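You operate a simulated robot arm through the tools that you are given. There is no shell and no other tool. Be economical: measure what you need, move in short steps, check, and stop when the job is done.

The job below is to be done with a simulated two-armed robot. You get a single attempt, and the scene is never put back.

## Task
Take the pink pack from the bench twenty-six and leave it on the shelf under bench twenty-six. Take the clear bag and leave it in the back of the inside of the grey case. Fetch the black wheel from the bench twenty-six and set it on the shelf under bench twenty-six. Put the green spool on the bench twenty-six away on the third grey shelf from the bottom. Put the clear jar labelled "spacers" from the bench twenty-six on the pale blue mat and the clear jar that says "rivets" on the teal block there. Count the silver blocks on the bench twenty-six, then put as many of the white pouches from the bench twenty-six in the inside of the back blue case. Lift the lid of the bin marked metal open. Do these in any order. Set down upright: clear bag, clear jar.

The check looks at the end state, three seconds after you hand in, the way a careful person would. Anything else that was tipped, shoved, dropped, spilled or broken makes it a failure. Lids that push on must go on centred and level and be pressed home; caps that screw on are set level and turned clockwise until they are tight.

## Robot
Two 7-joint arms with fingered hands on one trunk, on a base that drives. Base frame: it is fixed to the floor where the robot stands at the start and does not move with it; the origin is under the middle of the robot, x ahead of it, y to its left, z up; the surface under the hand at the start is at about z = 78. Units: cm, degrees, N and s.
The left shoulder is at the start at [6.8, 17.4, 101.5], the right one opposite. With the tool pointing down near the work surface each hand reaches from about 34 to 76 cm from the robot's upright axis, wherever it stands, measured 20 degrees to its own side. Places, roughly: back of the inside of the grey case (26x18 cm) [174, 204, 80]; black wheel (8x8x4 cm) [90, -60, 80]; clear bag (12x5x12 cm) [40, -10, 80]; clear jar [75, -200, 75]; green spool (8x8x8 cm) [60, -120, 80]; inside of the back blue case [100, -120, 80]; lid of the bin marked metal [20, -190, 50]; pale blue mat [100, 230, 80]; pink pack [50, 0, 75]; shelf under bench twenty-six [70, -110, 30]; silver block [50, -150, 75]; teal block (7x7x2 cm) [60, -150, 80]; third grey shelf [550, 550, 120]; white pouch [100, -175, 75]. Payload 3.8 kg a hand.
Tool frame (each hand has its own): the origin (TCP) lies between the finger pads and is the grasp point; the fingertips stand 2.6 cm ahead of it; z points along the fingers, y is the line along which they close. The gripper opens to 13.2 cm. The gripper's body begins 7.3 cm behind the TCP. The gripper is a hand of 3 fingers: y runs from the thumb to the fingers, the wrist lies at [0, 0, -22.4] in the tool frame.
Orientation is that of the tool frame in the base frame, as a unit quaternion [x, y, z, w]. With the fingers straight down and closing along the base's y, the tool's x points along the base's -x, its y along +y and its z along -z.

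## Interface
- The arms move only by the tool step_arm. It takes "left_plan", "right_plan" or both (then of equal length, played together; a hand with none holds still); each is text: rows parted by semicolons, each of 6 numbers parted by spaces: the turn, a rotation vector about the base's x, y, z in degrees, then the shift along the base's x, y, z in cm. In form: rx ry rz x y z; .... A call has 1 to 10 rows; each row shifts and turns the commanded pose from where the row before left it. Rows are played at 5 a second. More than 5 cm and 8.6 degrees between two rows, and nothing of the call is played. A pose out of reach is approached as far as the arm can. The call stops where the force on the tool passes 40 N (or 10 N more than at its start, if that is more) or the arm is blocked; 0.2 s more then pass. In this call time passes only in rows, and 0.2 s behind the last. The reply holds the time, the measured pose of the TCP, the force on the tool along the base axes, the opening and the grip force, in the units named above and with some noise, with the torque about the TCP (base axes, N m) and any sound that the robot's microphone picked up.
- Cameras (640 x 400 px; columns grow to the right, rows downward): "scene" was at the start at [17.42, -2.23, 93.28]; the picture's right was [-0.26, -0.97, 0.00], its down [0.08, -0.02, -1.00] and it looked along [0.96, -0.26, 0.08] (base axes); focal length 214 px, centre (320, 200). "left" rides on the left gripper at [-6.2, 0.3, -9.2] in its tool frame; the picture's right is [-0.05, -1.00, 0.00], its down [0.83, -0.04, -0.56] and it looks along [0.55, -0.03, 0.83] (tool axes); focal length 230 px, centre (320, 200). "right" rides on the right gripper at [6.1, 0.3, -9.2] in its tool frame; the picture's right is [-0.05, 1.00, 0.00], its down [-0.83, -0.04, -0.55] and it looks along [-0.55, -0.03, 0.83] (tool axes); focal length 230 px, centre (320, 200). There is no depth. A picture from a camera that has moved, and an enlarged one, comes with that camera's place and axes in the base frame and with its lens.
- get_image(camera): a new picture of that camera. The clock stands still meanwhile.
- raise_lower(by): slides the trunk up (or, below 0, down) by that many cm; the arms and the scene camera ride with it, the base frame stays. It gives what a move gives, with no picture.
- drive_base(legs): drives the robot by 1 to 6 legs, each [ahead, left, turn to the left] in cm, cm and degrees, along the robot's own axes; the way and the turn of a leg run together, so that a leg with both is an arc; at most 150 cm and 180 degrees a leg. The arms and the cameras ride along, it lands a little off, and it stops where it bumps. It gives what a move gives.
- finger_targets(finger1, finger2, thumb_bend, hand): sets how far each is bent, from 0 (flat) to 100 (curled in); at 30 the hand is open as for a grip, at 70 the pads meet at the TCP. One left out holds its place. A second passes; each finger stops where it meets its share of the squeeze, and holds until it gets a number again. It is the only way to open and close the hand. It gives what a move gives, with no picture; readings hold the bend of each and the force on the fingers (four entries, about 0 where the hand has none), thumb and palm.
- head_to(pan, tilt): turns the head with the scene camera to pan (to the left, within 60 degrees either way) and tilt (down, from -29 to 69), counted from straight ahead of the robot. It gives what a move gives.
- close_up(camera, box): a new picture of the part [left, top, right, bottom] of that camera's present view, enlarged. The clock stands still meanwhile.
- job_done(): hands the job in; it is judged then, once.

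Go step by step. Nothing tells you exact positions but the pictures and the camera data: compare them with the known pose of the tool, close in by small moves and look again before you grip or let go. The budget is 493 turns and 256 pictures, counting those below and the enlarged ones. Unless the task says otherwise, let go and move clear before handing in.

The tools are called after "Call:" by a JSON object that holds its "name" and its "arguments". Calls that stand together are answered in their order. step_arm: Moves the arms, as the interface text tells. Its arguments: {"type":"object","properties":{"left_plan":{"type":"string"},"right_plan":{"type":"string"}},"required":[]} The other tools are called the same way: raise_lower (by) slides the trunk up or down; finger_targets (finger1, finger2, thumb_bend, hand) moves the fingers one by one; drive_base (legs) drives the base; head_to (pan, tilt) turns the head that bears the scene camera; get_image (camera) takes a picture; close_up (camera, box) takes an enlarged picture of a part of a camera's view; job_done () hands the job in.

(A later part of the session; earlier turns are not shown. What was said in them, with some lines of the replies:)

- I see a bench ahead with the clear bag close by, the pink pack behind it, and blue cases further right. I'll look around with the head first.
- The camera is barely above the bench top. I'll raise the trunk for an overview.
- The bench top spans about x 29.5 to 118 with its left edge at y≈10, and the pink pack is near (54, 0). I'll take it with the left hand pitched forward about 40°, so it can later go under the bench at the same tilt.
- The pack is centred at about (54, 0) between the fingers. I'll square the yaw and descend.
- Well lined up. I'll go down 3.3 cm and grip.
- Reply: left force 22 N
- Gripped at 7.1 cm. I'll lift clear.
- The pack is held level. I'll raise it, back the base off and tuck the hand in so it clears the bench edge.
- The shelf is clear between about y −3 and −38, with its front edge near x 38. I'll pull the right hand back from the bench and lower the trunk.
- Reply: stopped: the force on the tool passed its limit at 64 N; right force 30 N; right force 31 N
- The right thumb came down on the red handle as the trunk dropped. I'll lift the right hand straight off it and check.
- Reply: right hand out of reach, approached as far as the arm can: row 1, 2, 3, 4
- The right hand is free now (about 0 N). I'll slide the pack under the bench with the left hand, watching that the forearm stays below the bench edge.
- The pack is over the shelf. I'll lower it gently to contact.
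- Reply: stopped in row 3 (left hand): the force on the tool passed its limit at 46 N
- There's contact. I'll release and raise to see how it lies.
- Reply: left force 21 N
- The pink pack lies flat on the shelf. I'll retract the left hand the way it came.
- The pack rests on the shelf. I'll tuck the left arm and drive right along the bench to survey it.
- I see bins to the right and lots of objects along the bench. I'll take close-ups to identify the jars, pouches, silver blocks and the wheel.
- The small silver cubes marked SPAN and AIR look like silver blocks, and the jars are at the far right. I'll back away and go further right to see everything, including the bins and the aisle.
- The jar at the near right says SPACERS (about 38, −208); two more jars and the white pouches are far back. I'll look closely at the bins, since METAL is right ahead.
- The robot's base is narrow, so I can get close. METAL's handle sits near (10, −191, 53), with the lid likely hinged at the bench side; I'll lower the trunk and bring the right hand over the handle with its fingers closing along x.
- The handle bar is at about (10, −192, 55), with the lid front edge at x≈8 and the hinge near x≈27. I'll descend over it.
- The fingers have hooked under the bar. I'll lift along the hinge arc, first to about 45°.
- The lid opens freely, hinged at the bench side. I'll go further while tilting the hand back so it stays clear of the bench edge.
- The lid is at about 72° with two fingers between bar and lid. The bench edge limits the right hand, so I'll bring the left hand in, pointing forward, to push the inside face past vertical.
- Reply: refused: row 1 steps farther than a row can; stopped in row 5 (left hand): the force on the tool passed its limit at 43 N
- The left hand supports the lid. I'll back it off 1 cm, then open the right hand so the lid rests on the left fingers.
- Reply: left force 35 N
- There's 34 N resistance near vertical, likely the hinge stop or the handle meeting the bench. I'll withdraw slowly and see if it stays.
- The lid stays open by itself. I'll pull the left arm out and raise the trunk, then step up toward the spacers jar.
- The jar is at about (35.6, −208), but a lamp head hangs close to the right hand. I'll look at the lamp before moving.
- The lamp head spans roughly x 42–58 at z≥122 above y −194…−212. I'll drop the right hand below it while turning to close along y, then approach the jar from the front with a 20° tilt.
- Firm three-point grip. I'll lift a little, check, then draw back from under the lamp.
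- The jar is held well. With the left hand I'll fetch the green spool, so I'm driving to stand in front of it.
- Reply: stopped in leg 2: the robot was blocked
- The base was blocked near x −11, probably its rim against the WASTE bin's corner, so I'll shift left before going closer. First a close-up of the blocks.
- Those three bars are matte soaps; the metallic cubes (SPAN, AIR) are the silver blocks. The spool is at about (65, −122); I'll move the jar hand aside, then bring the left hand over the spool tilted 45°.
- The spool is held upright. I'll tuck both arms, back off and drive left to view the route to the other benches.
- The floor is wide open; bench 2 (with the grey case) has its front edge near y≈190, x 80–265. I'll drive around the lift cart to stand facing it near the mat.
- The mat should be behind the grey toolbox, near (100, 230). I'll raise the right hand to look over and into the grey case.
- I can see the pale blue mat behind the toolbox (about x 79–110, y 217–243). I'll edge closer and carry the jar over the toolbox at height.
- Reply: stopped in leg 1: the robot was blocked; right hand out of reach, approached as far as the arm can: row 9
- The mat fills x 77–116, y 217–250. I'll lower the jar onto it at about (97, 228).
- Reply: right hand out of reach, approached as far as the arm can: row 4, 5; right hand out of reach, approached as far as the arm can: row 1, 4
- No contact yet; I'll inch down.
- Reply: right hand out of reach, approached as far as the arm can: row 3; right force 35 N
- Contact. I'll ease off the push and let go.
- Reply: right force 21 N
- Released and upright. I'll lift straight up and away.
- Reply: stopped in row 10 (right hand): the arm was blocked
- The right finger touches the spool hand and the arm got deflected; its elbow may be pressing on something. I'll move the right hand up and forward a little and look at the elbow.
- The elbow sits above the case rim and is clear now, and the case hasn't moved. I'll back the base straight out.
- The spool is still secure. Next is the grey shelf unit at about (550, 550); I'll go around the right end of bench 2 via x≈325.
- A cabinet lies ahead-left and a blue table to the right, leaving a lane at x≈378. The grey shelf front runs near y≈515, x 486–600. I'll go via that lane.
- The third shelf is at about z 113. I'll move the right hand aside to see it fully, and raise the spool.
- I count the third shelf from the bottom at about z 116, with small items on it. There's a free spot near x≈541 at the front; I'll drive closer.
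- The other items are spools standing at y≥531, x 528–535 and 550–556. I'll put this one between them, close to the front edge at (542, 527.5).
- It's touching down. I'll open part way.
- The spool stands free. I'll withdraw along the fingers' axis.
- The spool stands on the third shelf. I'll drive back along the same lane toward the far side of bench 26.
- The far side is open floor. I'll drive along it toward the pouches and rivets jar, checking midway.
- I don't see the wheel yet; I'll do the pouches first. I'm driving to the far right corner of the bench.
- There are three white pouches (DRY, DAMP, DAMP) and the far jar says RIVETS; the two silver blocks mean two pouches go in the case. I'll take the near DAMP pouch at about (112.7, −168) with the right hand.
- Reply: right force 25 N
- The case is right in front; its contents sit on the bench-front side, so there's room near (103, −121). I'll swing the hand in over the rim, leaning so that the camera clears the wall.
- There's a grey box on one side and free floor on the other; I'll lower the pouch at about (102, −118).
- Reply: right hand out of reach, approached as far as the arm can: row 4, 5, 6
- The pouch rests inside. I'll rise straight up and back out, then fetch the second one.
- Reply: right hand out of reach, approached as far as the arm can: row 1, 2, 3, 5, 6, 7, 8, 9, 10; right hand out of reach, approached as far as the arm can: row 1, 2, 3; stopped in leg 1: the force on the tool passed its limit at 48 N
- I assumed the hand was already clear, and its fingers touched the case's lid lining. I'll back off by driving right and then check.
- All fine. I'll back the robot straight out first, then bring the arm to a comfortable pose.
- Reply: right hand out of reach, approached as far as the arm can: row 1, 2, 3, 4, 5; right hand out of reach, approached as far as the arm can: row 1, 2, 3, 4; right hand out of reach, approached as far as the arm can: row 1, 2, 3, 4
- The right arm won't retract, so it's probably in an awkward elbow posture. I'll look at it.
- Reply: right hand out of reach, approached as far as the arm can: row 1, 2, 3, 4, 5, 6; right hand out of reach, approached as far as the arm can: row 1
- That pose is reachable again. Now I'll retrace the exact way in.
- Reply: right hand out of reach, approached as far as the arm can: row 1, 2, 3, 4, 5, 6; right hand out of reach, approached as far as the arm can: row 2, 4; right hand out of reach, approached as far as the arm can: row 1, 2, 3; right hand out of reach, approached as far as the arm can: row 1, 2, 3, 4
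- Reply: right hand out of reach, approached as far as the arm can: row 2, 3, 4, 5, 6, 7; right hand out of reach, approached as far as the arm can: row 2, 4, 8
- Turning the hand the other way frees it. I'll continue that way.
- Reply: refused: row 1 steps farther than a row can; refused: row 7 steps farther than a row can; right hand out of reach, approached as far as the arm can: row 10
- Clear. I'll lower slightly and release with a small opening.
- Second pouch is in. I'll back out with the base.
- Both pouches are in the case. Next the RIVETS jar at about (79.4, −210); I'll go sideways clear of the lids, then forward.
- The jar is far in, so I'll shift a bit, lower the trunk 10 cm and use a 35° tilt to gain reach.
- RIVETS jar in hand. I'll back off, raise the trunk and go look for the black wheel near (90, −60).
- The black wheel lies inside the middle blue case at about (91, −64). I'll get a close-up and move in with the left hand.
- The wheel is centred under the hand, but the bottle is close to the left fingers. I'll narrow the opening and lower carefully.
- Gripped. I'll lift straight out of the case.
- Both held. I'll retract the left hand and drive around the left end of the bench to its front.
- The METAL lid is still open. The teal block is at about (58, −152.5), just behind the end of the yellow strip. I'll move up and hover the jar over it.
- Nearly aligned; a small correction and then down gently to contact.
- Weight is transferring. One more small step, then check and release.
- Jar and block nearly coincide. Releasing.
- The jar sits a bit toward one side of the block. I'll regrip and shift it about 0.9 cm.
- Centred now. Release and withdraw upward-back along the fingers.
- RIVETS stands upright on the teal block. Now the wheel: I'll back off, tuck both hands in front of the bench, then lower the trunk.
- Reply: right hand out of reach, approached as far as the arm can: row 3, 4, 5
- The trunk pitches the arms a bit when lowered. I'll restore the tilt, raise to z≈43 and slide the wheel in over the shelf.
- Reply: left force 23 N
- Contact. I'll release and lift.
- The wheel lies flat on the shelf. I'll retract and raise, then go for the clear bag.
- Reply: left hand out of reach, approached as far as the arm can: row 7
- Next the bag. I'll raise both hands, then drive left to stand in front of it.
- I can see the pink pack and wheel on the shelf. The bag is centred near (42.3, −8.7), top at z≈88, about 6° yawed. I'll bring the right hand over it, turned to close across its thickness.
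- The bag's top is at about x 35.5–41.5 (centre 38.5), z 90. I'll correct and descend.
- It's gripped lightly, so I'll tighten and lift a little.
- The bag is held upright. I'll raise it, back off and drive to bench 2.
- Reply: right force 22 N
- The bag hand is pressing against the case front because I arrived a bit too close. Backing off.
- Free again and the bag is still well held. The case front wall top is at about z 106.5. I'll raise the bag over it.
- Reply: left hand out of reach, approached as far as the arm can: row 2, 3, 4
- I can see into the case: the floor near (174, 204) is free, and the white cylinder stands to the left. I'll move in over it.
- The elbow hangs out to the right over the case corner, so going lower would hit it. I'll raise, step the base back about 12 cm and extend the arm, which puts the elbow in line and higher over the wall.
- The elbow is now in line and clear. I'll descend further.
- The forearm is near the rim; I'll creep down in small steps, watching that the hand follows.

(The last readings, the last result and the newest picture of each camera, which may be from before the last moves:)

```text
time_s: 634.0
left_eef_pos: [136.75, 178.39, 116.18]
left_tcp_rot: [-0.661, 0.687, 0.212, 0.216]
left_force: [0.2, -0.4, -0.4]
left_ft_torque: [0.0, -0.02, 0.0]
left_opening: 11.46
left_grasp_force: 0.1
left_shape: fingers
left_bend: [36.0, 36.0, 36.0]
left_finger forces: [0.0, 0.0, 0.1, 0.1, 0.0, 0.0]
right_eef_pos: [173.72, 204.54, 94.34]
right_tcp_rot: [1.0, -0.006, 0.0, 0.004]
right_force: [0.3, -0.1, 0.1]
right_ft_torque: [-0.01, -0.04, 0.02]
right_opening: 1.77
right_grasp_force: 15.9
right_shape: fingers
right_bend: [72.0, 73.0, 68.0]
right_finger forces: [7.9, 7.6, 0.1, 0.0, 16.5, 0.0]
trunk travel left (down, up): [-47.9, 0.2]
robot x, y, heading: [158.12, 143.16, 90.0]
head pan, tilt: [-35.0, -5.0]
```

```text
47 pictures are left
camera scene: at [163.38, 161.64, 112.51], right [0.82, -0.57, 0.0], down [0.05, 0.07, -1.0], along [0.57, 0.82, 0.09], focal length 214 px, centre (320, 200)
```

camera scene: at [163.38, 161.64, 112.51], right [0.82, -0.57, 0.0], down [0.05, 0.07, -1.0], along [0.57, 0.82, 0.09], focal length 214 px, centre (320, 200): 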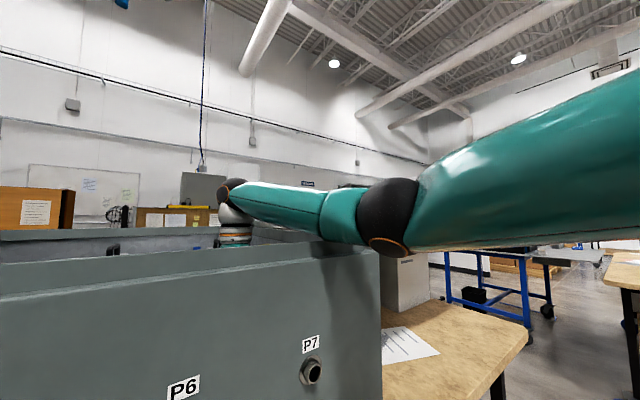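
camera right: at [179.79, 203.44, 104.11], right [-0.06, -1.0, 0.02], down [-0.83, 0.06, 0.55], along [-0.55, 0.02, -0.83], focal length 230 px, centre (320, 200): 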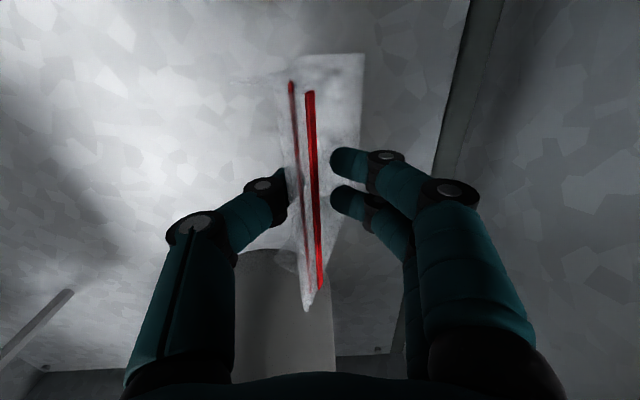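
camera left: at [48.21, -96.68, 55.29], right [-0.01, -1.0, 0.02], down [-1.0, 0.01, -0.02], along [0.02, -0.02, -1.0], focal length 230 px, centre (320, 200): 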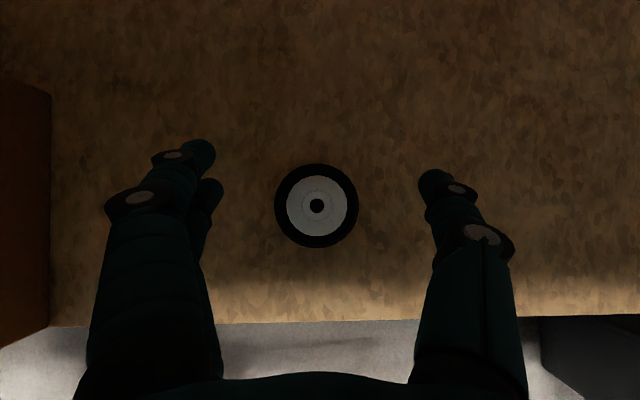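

The forearm touches the rim, so I'll go back up. With the hand in its default yaw the elbow rides higher, so I'll turn the bag 84° in the air; it still fits the spot.

Call:
{"name": "step_arm", "arguments": {"right_plan": "0 0 0 0 0 2; 0 0 0 0 -0.5 4; 0 0 0 0 -0.5 4; 0 0 0 0 0 4; 0 0 0 0 0 4; 0 0 0 0 0 4; 0 0 0 0 0 4"}}

Call:
{"name": "step_arm", "arguments": {"right_plan": "0 0 -8.4 0 0 0; 0 0 -8.4 0 0 0; 0 0 -8.4 0 0 0; 0 0 -8.4 0 0 0; 0 0 -8.4 0 0 0; 0 0 -8.4 0 0 0; 0 0 -8.4 0 0 0; 0 0 -8.4 0 0 0; 0 0 -8.4 0 0 0; 0 0 -8.4 0 0 0"}}

Call:
{"name": "get_image", "arguments": {"camera": "scene"}}

Call:
{"name": "get_image", "arguments": {"camera": "right"}}

```text
time_s: 635.6
left_eef_pos: [136.59, 178.52, 115.92]
left_tcp_rot: [-0.66, 0.689, 0.209, 0.214]
left_force: [0.2, 0.3, 0.4]
left_ft_torque: [0.01, -0.03, -0.04]
left_opening: 11.48
left_grasp_force: 0.1
left_shape: fingers
left_bend: [36.0, 36.0, 36.0]
left_finger forces: [0.0, 0.1, 0.0, 0.1, 0.1, 0.0]
right_eef_pos: [173.46, 203.28, 119.63]
right_tcp_rot: [1.0, -0.005, 0.002, 0.011]
right_force: [-0.8, -0.6, -0.3]
right_ft_torque: [0.01, 0.0, -0.03]
right_opening: 1.75
right_grasp_force: 15.8
right_shape: fingers
right_bend: [72.0, 73.0, 68.0]
right_finger forces: [7.9, 7.5, 0.0, 0.0, 16.3, 0.0]
trunk travel left (down, up): [-47.9, 0.2]
robot x, y, heading: [158.55, 144.0, 90.2]
head pan, tilt: [-35.0, -5.0]
```

```text
time_s: 637.9
left_eef_pos: [136.67, 178.56, 115.98]
left_tcp_rot: [-0.661, 0.689, 0.209, 0.214]
left_force: [0.7, 0.5, 0.2]
left_ft_torque: [0.0, -0.01, 0.03]
left_opening: 11.45
left_grasp_force: 0.0
left_shape: fingers
left_bend: [36.0, 36.0, 36.0]
left_finger forces: [0.1, 0.0, 0.0, 0.0, 0.1, 0.0]
right_eef_pos: [173.38, 203.62, 119.6]
right_tcp_rot: [0.739, -0.674, -0.008, 0.01]
right_force: [-0.9, 0.0, 0.1]
right_ft_torque: [-0.02, 0.01, 0.0]
right_opening: 1.75
right_grasp_force: 15.7
right_shape: fingers
right_bend: [72.0, 73.0, 68.0]
right_finger forces: [7.8, 7.6, 0.0, 0.0, 16.4, 0.0]
trunk travel left (down, up): [-47.9, 0.2]
robot x, y, heading: [158.43, 143.57, 90.0]
head pan, tilt: [-35.0, -5.0]
```

```text
46 pictures are left
camera scene: at [163.33, 161.75, 112.36], right [0.82, -0.57, 0.0], down [0.05, 0.07, -1.0], along [0.57, 0.82, 0.09], focal length 214 px, centre (320, 200)
```

scene: 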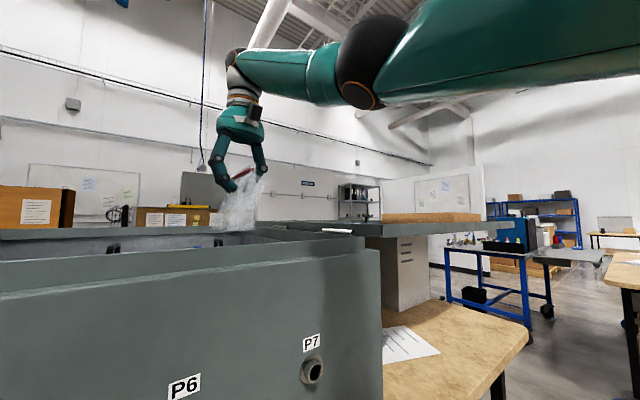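

```text
45 pictures are left
camera right: at [173.95, 197.41, 128.68], right [-1.0, -0.04, 0.02], down [-0.02, 0.83, 0.55], along [-0.04, 0.55, -0.83], focal length 230 px, centre (320, 200)
```

right: 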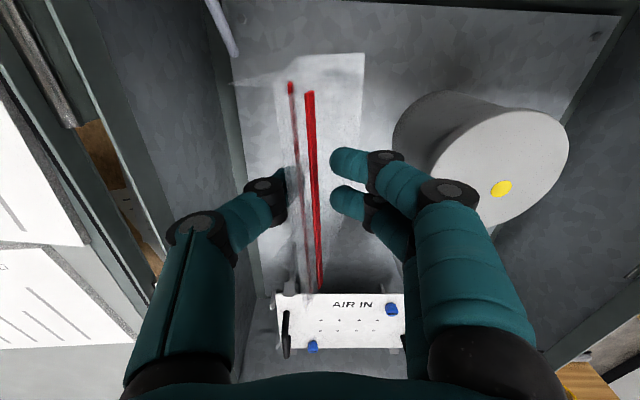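

The elbow rides higher now and the spot is clear between the right wall and the cylinder. I'll descend in stages.

Call:
{"name": "step_arm", "arguments": {"right_plan": "0 0 0 0.5 0 -4; 0 0 0 0.5 0 -4; 0 0 0 0 0 -4; 0 0 0 0 0 -4; 0 0 0 0 0 -4; 0 0 0 0 0 -3"}}

Call:
{"name": "get_image", "arguments": {"camera": "scene"}}

```text
time_s: 639.2
left_eef_pos: [136.77, 178.62, 115.86]
left_tcp_rot: [-0.66, 0.689, 0.209, 0.214]
left_force: [0.2, 0.6, 0.1]
left_ft_torque: [0.01, -0.02, 0.01]
left_opening: 11.47
left_grasp_force: 0.0
left_shape: fingers
left_bend: [36.0, 36.0, 36.0]
left_finger forces: [0.1, 0.0, 0.1, 0.0, 0.0, 0.1]
right_eef_pos: [174.55, 203.55, 96.46]
right_tcp_rot: [0.74, -0.673, -0.008, 0.01]
right_force: [-0.2, 1.4, -0.8]
right_ft_torque: [0.03, -0.01, -0.03]
right_opening: 1.74
right_grasp_force: 16.4
right_shape: fingers
right_bend: [72.0, 73.0, 68.0]
right_finger forces: [7.8, 7.6, 0.0, 0.0, 16.4, 0.0]
trunk travel left (down, up): [-47.9, 0.2]
robot x, y, heading: [158.4, 143.68, 89.9]
head pan, tilt: [-35.0, -5.0]
```

```text
44 pictures are left
camera scene: at [163.33, 161.76, 112.35], right [0.82, -0.57, 0.0], down [0.05, 0.07, -1.0], along [0.57, 0.82, 0.09], focal length 214 px, centre (320, 200)
```

scene: 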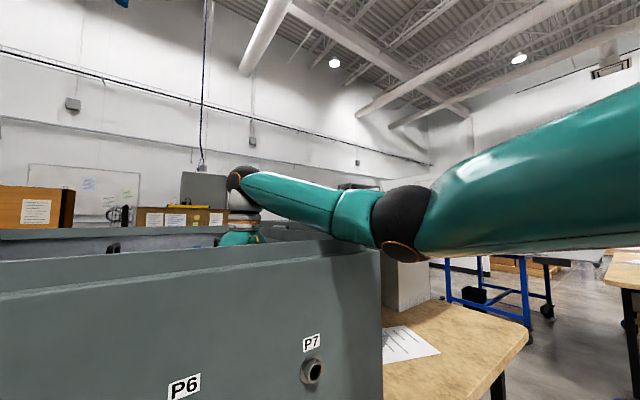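

The elbow sits just at the rim again. Extending the arm almost straight raises it, so I'll push the bag 2 cm deeper and then creep down.

Call:
{"name": "step_arm", "arguments": {"right_plan": "0 0 0 0 1 0.5; 0 0 0 0 1 0; 0 0 0 0 0.5 -0.5; 0 0 0 0 0 -1"}}

Call:
{"name": "get_image", "arguments": {"camera": "scene"}}

```text
time_s: 640.2
left_eef_pos: [136.66, 178.74, 115.91]
left_tcp_rot: [-0.661, 0.688, 0.209, 0.213]
left_force: [0.3, -0.7, 0.6]
left_ft_torque: [0.0, -0.03, -0.02]
left_opening: 11.48
left_grasp_force: 0.0
left_shape: fingers
left_bend: [36.0, 36.0, 36.0]
left_finger forces: [0.0, 0.1, 0.0, 0.0, 0.0, 0.0]
right_eef_pos: [174.51, 205.96, 95.48]
right_tcp_rot: [0.74, -0.673, -0.008, 0.01]
right_force: [0.4, -0.3, -0.5]
right_ft_torque: [0.03, 0.03, 0.02]
right_opening: 1.75
right_grasp_force: 15.8
right_shape: fingers
right_bend: [72.0, 73.0, 68.0]
right_finger forces: [7.8, 7.6, 0.0, 0.0, 16.4, 0.0]
trunk travel left (down, up): [-47.9, 0.2]
robot x, y, heading: [158.33, 143.69, 89.9]
head pan, tilt: [-35.0, -5.0]
```

```text
43 pictures are left
camera scene: at [163.33, 161.76, 112.35], right [0.82, -0.57, 0.0], down [0.05, 0.07, -1.0], along [0.57, 0.82, 0.09], focal length 214 px, centre (320, 200)
```

scene: 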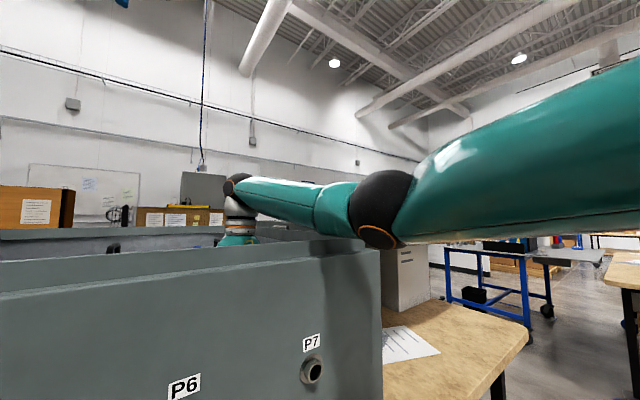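

Better. I'll back the base 3 cm and extend the same amount, then creep down.

Call:
{"name": "drive_base", "arguments": {"legs": [[-3, 0, 0]]}}

Call:
{"name": "step_arm", "arguments": {"right_plan": "0 0 0 0 1 0; 0 0 0 0 1 0; 0 0 0 0 0.8 -0.5; 0 0 0 0 0 -0.6; 0 0 0 0 0 -0.6"}}

Call:
{"name": "get_image", "arguments": {"camera": "scene"}}

```text
time_s: 641.1
left_eef_pos: [136.6, 175.79, 115.87]
left_tcp_rot: [-0.661, 0.689, 0.209, 0.213]
left_force: [0.1, 1.1, -0.4]
left_ft_torque: [0.01, -0.01, 0.01]
left_opening: 11.47
left_grasp_force: 0.0
left_shape: fingers
left_bend: [36.0, 36.0, 36.0]
left_finger forces: [0.0, 0.0, 0.1, 0.1, 0.0, 0.0]
right_eef_pos: [174.57, 203.1, 95.23]
right_tcp_rot: [0.74, -0.673, -0.006, 0.01]
right_force: [0.2, -0.2, 0.1]
right_ft_torque: [0.01, 0.0, -0.01]
right_opening: 1.74
right_grasp_force: 15.8
right_shape: fingers
right_bend: [73.0, 73.0, 68.0]
right_finger forces: [8.0, 7.5, 0.0, 0.0, 16.4, 0.1]
trunk travel left (down, up): [-47.9, 0.2]
robot x, y, heading: [158.55, 141.05, 90.3]
head pan, tilt: [-35.0, -5.0]
```

```text
time_s: 642.3
left_eef_pos: [136.67, 175.76, 115.87]
left_tcp_rot: [-0.661, 0.689, 0.209, 0.214]
left_force: [1.0, 0.0, 0.6]
left_ft_torque: [0.02, -0.01, 0.0]
left_opening: 11.44
left_grasp_force: 0.1
left_shape: fingers
left_bend: [36.0, 36.0, 36.0]
left_finger forces: [0.0, 0.0, 0.0, 0.0, 0.0, 0.1]
right_eef_pos: [174.83, 205.2, 93.91]
right_tcp_rot: [0.74, -0.673, -0.007, 0.009]
right_force: [0.2, 0.6, -0.3]
right_ft_torque: [0.0, 0.0, 0.03]
right_opening: 1.74
right_grasp_force: 15.9
right_shape: fingers
right_bend: [73.0, 73.0, 68.0]
right_finger forces: [8.0, 7.7, 0.0, 0.1, 16.3, 0.0]
right hand out of reach, approached as far as the arm can: row 3
trunk travel left (down, up): [-47.9, 0.2]
robot x, y, heading: [158.03, 140.83, 90.4]
head pan, tilt: [-35.0, -5.0]
```

```text
42 pictures are left
camera scene: at [163.34, 158.85, 112.36], right [0.82, -0.57, 0.0], down [0.05, 0.07, -1.0], along [0.57, 0.82, 0.09], focal length 214 px, centre (320, 200)
```

scene: 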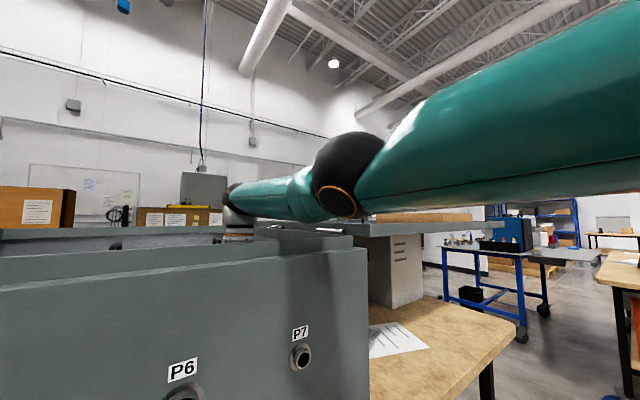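

Plenty of clearance now. I'll lower the rest of the way to contact.

Call:
{"name": "step_arm", "arguments": {"right_plan": "0 0 0 0 -0.3 -0.8; 0 0 0 0 0 -0.8; 0 0 0 0 0 -0.5; 0 0 0 0 0 -0.4"}}

Call:
{"name": "get_image", "arguments": {"camera": "right"}}

```text
time_s: 643.3
left_eef_pos: [136.65, 175.61, 115.95]
left_tcp_rot: [-0.661, 0.688, 0.21, 0.214]
left_force: [0.8, -0.3, 0.2]
left_ft_torque: [0.0, 0.0, 0.01]
left_opening: 11.45
left_grasp_force: 0.0
left_shape: fingers
left_bend: [36.0, 36.0, 36.0]
left_finger forces: [0.0, 0.0, 0.0, 0.0, 0.1, 0.0]
right_eef_pos: [174.91, 204.91, 91.16]
right_tcp_rot: [0.739, -0.673, -0.007, 0.008]
right_force: [-0.4, -0.6, -0.7]
right_ft_torque: [-0.03, 0.02, 0.0]
right_opening: 1.76
right_grasp_force: 16.2
right_shape: fingers
right_bend: [73.0, 73.0, 68.0]
right_finger forces: [7.9, 7.6, 0.1, 0.0, 16.4, 0.0]
trunk travel left (down, up): [-47.9, 0.2]
robot x, y, heading: [158.35, 140.98, 90.2]
head pan, tilt: [-35.0, -5.0]
```

```text
41 pictures are left
camera right: at [175.29, 198.84, 100.45], right [-1.0, -0.04, 0.02], down [-0.02, 0.83, 0.55], along [-0.04, 0.55, -0.83], focal length 230 px, centre (320, 200)
```

right: 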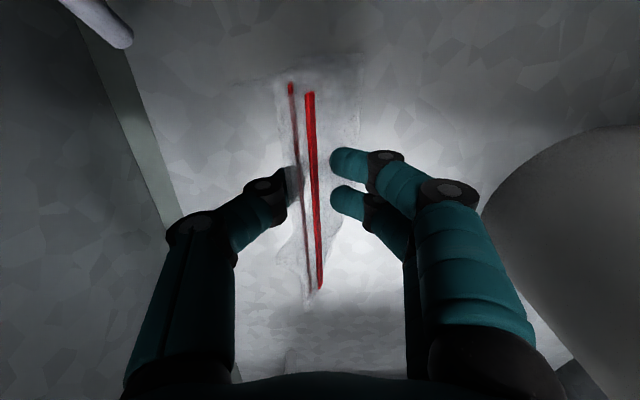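

Call:
{"name": "step_arm", "arguments": {"right_plan": "0 0 0 0.3 0 -0.4; 0 0 0 0.2 0 -0.4; 0 0 0 0 0 -0.3"}}

```text
time_s: 644.1
left_eef_pos: [136.71, 175.55, 115.95]
left_tcp_rot: [-0.66, 0.689, 0.209, 0.214]
left_force: [0.2, 0.1, -0.2]
left_ft_torque: [-0.03, -0.02, 0.01]
left_opening: 11.49
left_grasp_force: 0.0
left_shape: fingers
left_bend: [36.0, 36.0, 36.0]
left_finger forces: [0.0, 0.0, 0.1, 0.1, 0.1, 0.0]
right_eef_pos: [175.21, 204.98, 90.42]
right_tcp_rot: [0.74, -0.673, -0.008, 0.008]
right_force: [1.0, 1.8, 4.9]
right_ft_torque: [0.05, -0.03, 0.01]
right_opening: 1.73
right_grasp_force: 17.6
right_shape: fingers
right_bend: [73.0, 73.0, 68.0]
right_finger forces: [7.9, 8.7, 0.0, 0.0, 18.2, 0.0]
trunk travel left (down, up): [-47.9, 0.2]
robot x, y, heading: [158.64, 141.13, 89.9]
head pan, tilt: [-35.0, -5.0]
```

The bag stands on the floor of the case. I'll open gently in two stages.

Call:
{"name": "finger_targets", "arguments": {"hand": "right", "finger1": 60, "finger2": 60, "thumb_bend": 60}}

Call:
{"name": "finger_targets", "arguments": {"hand": "right", "finger1": 42, "finger2": 42, "thumb_bend": 42}}

Call:
{"name": "get_image", "arguments": {"camera": "right"}}

```text
time_s: 645.1
left_eef_pos: [136.66, 175.64, 115.97]
left_tcp_rot: [-0.66, 0.688, 0.21, 0.215]
left_force: [-0.8, -0.6, -0.7]
left_ft_torque: [-0.01, 0.03, 0.02]
left_opening: 11.47
left_grasp_force: 0.0
left_shape: fingers
left_bend: [36.0, 36.0, 36.0]
left_finger forces: [0.1, 0.1, 0.0, 0.1, 0.0, 0.0]
right_eef_pos: [175.35, 205.09, 90.35]
right_tcp_rot: [0.74, -0.673, -0.006, 0.008]
right_force: [0.4, -1.1, -0.4]
right_ft_torque: [0.0, 0.01, 0.0]
right_opening: 3.43
right_grasp_force: 0.1
right_shape: fingers
right_bend: [60.0, 60.0, 60.0]
right_finger forces: [0.0, 0.0, 0.1, 0.0, 0.0, 0.0]
trunk travel left (down, up): [-47.9, 0.2]
robot x, y, heading: [158.32, 140.58, 90.2]
head pan, tilt: [-35.0, -5.0]
```

```text
time_s: 646.1
left_eef_pos: [136.64, 175.65, 115.82]
left_tcp_rot: [-0.66, 0.689, 0.209, 0.215]
left_force: [-1.1, -0.5, 0.4]
left_ft_torque: [-0.02, 0.0, 0.0]
left_opening: 11.48
left_grasp_force: 0.1
left_shape: fingers
left_bend: [36.0, 36.0, 36.0]
left_finger forces: [0.0, 0.0, 0.1, 0.1, 0.0, 0.0]
right_eef_pos: [175.32, 205.01, 90.4]
right_tcp_rot: [0.74, -0.673, -0.007, 0.009]
right_force: [-0.1, 0.3, 0.2]
right_ft_torque: [-0.02, 0.0, -0.03]
right_opening: 9.43
right_grasp_force: 0.0
right_shape: fingers
right_bend: [42.0, 42.0, 42.0]
right_finger forces: [0.0, 0.1, 0.1, 0.0, 0.1, 0.1]
trunk travel left (down, up): [-47.9, 0.2]
robot x, y, heading: [158.67, 140.96, 90.2]
head pan, tilt: [-35.0, -5.0]
```

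```text
40 pictures are left
camera right: at [175.73, 198.85, 99.52], right [-1.0, -0.04, 0.02], down [-0.02, 0.83, 0.55], along [-0.04, 0.55, -0.83], focal length 230 px, centre (320, 200)
```

right: 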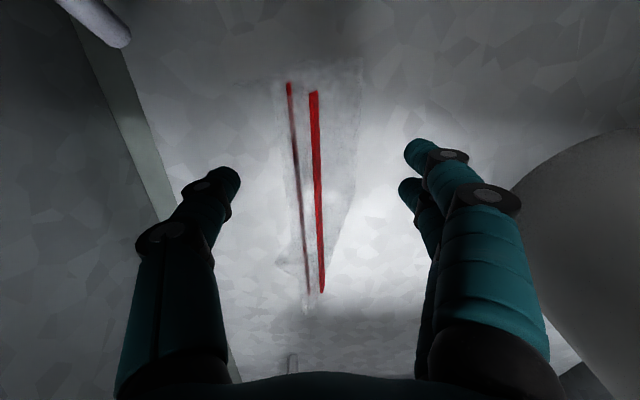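

It stands by itself. Rising straight up.

Call:
{"name": "step_arm", "arguments": {"right_plan": "0 0 0 0 0 2; 0 0 0 0 0 3; 0 0 0 0 0 4; 0 0 0 0 0 4"}}

Call:
{"name": "get_image", "arguments": {"camera": "right"}}

```text
time_s: 647.1
left_eef_pos: [136.51, 175.64, 115.99]
left_tcp_rot: [-0.66, 0.689, 0.21, 0.214]
left_force: [0.1, -0.6, 0.0]
left_ft_torque: [0.01, 0.0, -0.02]
left_opening: 11.46
left_grasp_force: 0.1
left_shape: fingers
left_bend: [36.0, 36.0, 36.0]
left_finger forces: [0.0, 0.1, 0.0, 0.0, 0.0, 0.1]
right_eef_pos: [175.37, 204.75, 103.3]
right_tcp_rot: [0.739, -0.673, -0.007, 0.009]
right_force: [0.5, 0.1, 0.3]
right_ft_torque: [0.03, 0.01, -0.01]
right_opening: 9.4
right_grasp_force: 0.1
right_shape: fingers
right_bend: [42.0, 42.0, 42.0]
right_finger forces: [0.1, 0.1, 0.1, 0.1, 0.0, 0.0]
trunk travel left (down, up): [-47.9, 0.2]
robot x, y, heading: [158.45, 140.8, 90.2]
head pan, tilt: [-35.0, -5.0]
```

```text
39 pictures are left
camera right: at [175.73, 198.71, 112.52], right [-1.0, -0.04, 0.02], down [-0.02, 0.83, 0.55], along [-0.04, 0.55, -0.83], focal length 230 px, centre (320, 200)
```

right: 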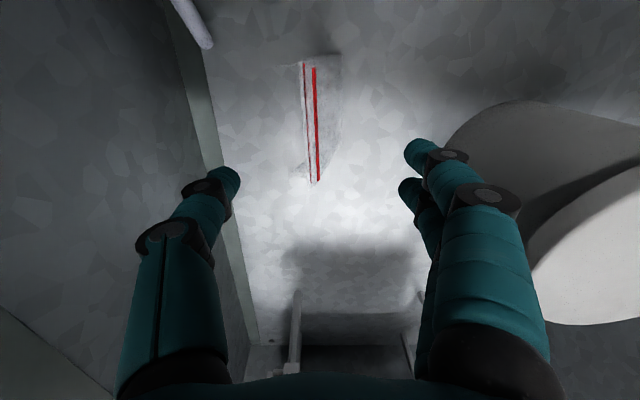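

The bag stands upright. I'll raise clear of the rim and back off.

Call:
{"name": "step_arm", "arguments": {"right_plan": "0 0 0 0 0 4; 0 0 0 0 -0.5 4; 0 0 0 0 -0.5 4; 0 0 0 0 -0.5 4; 0 0 0 0 -0.5 3"}}

Call:
{"name": "drive_base", "arguments": {"legs": [[-25, 0, 0]]}}

Call:
{"name": "get_image", "arguments": {"camera": "right"}}

Call:
{"name": "head_to", "arguments": {"pan": 0, "tilt": 15}}

Call:
{"name": "get_image", "arguments": {"camera": "scene"}}

```text
time_s: 648.3
left_eef_pos: [136.54, 175.78, 116.02]
left_tcp_rot: [-0.661, 0.688, 0.21, 0.214]
left_force: [0.8, 0.6, -0.6]
left_ft_torque: [0.0, 0.01, -0.01]
left_opening: 11.47
left_grasp_force: 0.0
left_shape: fingers
left_bend: [36.0, 36.0, 36.0]
left_finger forces: [0.1, 0.0, 0.0, 0.0, 0.1, 0.0]
right_eef_pos: [176.48, 200.92, 121.28]
right_tcp_rot: [0.739, -0.674, -0.007, 0.009]
right_force: [0.1, -0.8, -0.8]
right_ft_torque: [-0.04, 0.0, -0.01]
right_opening: 9.42
right_grasp_force: 0.1
right_shape: fingers
right_bend: [42.0, 42.0, 42.0]
right_finger forces: [0.0, 0.0, 0.0, 0.0, 0.1, 0.1]
right hand out of reach, approached as far as the arm can: row 2, 3, 4, 5
trunk travel left (down, up): [-47.9, 0.2]
robot x, y, heading: [158.34, 140.77, 90.2]
head pan, tilt: [-35.0, -5.0]
```

```text
time_s: 650.1
left_eef_pos: [136.67, 150.62, 115.81]
left_tcp_rot: [-0.661, 0.688, 0.209, 0.213]
left_force: [-0.1, 0.1, -0.2]
left_ft_torque: [-0.01, 0.0, -0.02]
left_opening: 11.45
left_grasp_force: 0.0
left_shape: fingers
left_bend: [36.0, 36.0, 36.0]
left_finger forces: [0.0, 0.1, 0.1, 0.0, 0.0, 0.1]
right_eef_pos: [176.53, 176.14, 121.06]
right_tcp_rot: [0.74, -0.673, -0.006, 0.01]
right_force: [-0.6, -0.2, -0.2]
right_ft_torque: [0.02, -0.01, 0.04]
right_opening: 9.43
right_grasp_force: 0.1
right_shape: fingers
right_bend: [42.0, 42.0, 42.0]
right_finger forces: [0.0, 0.0, 0.0, 0.1, 0.0, 0.0]
trunk travel left (down, up): [-47.9, 0.2]
robot x, y, heading: [158.28, 116.33, 90.2]
head pan, tilt: [-35.0, -5.0]
```

```text
38 pictures are left
camera right: at [177.02, 170.02, 130.27], right [-1.0, -0.04, 0.02], down [-0.02, 0.83, 0.55], along [-0.04, 0.55, -0.83], focal length 230 px, centre (320, 200)
```

right: 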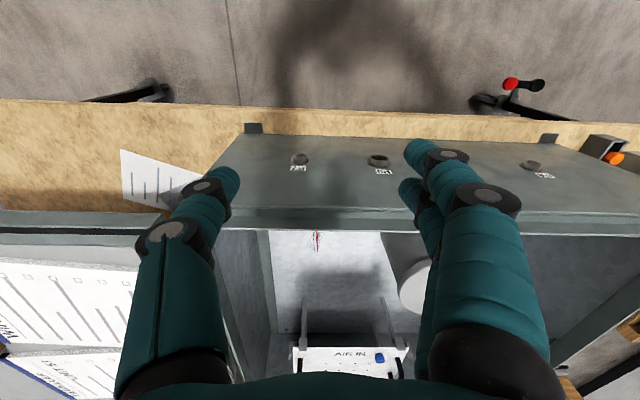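

```text
time_s: 651.1
left_eef_pos: [136.79, 150.71, 115.88]
left_tcp_rot: [-0.661, 0.688, 0.209, 0.213]
left_force: [-0.7, 0.2, 0.6]
left_ft_torque: [0.01, 0.02, -0.01]
left_opening: 11.48
left_grasp_force: 0.2
left_shape: fingers
left_bend: [36.0, 36.0, 36.0]
left_finger forces: [0.0, 0.0, 0.0, 0.0, 0.0, 0.0]
right_eef_pos: [176.63, 176.09, 121.13]
right_tcp_rot: [0.74, -0.673, -0.006, 0.008]
right_force: [-0.5, -0.6, 0.5]
right_ft_torque: [-0.02, 0.02, -0.07]
right_opening: 9.44
right_grasp_force: 0.1
right_shape: fingers
right_bend: [42.0, 42.0, 42.0]
right_finger forces: [0.1, 0.1, 0.0, 0.0, 0.1, 0.0]
trunk travel left (down, up): [-47.9, 0.2]
robot x, y, heading: [158.41, 115.98, 90.1]
head pan, tilt: [0.0, 15.0]
```

```text
37 pictures are left
camera scene: at [158.41, 136.02, 109.17], right [1.0, 0.0, 0.0], down [0.0, -0.26, -0.97], along [0.0, 0.97, -0.26], focal length 214 px, centre (320, 200)
```

scene: 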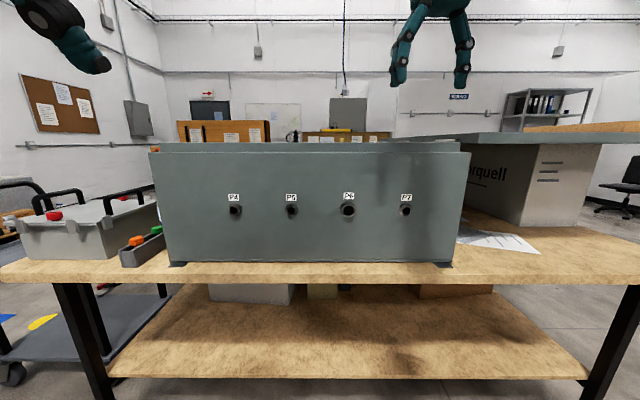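

Everything is placed and both hands are clear, so I'm handing in.

Call:
{"name": "job_done", "arguments": {}}

```text
The job is handed in.
```

I finished every part of the job and handed it in; the result of the check isn't known yet.

- **Shelf under bench twenty-six:** the pink pack and the black wheel both lie flat on it. The wheel came from inside the middle blue case.
- **Grey case:** the clear bag stands upright in the back of the inside.
- **Third grey shelf:** the green spool stands near its front edge.
- **Jars:** "spacers" is on the pale blue mat and "rivets" is on the teal block, both upright.
- **Pouches:** I counted two silver blocks (SPAN and AIR) and put two white pouches in the back blue case.
- **Metal bin:** the lid stays open by itself. I last saw it open before fetching the bag.

I made a few unplanned contacts: the right thumb pressed the red handle on the bench, the fingers touched the back blue case's lid, and an elbow, the forearm and the bag touched the grey case. I saw nothing moved or tipped by them.
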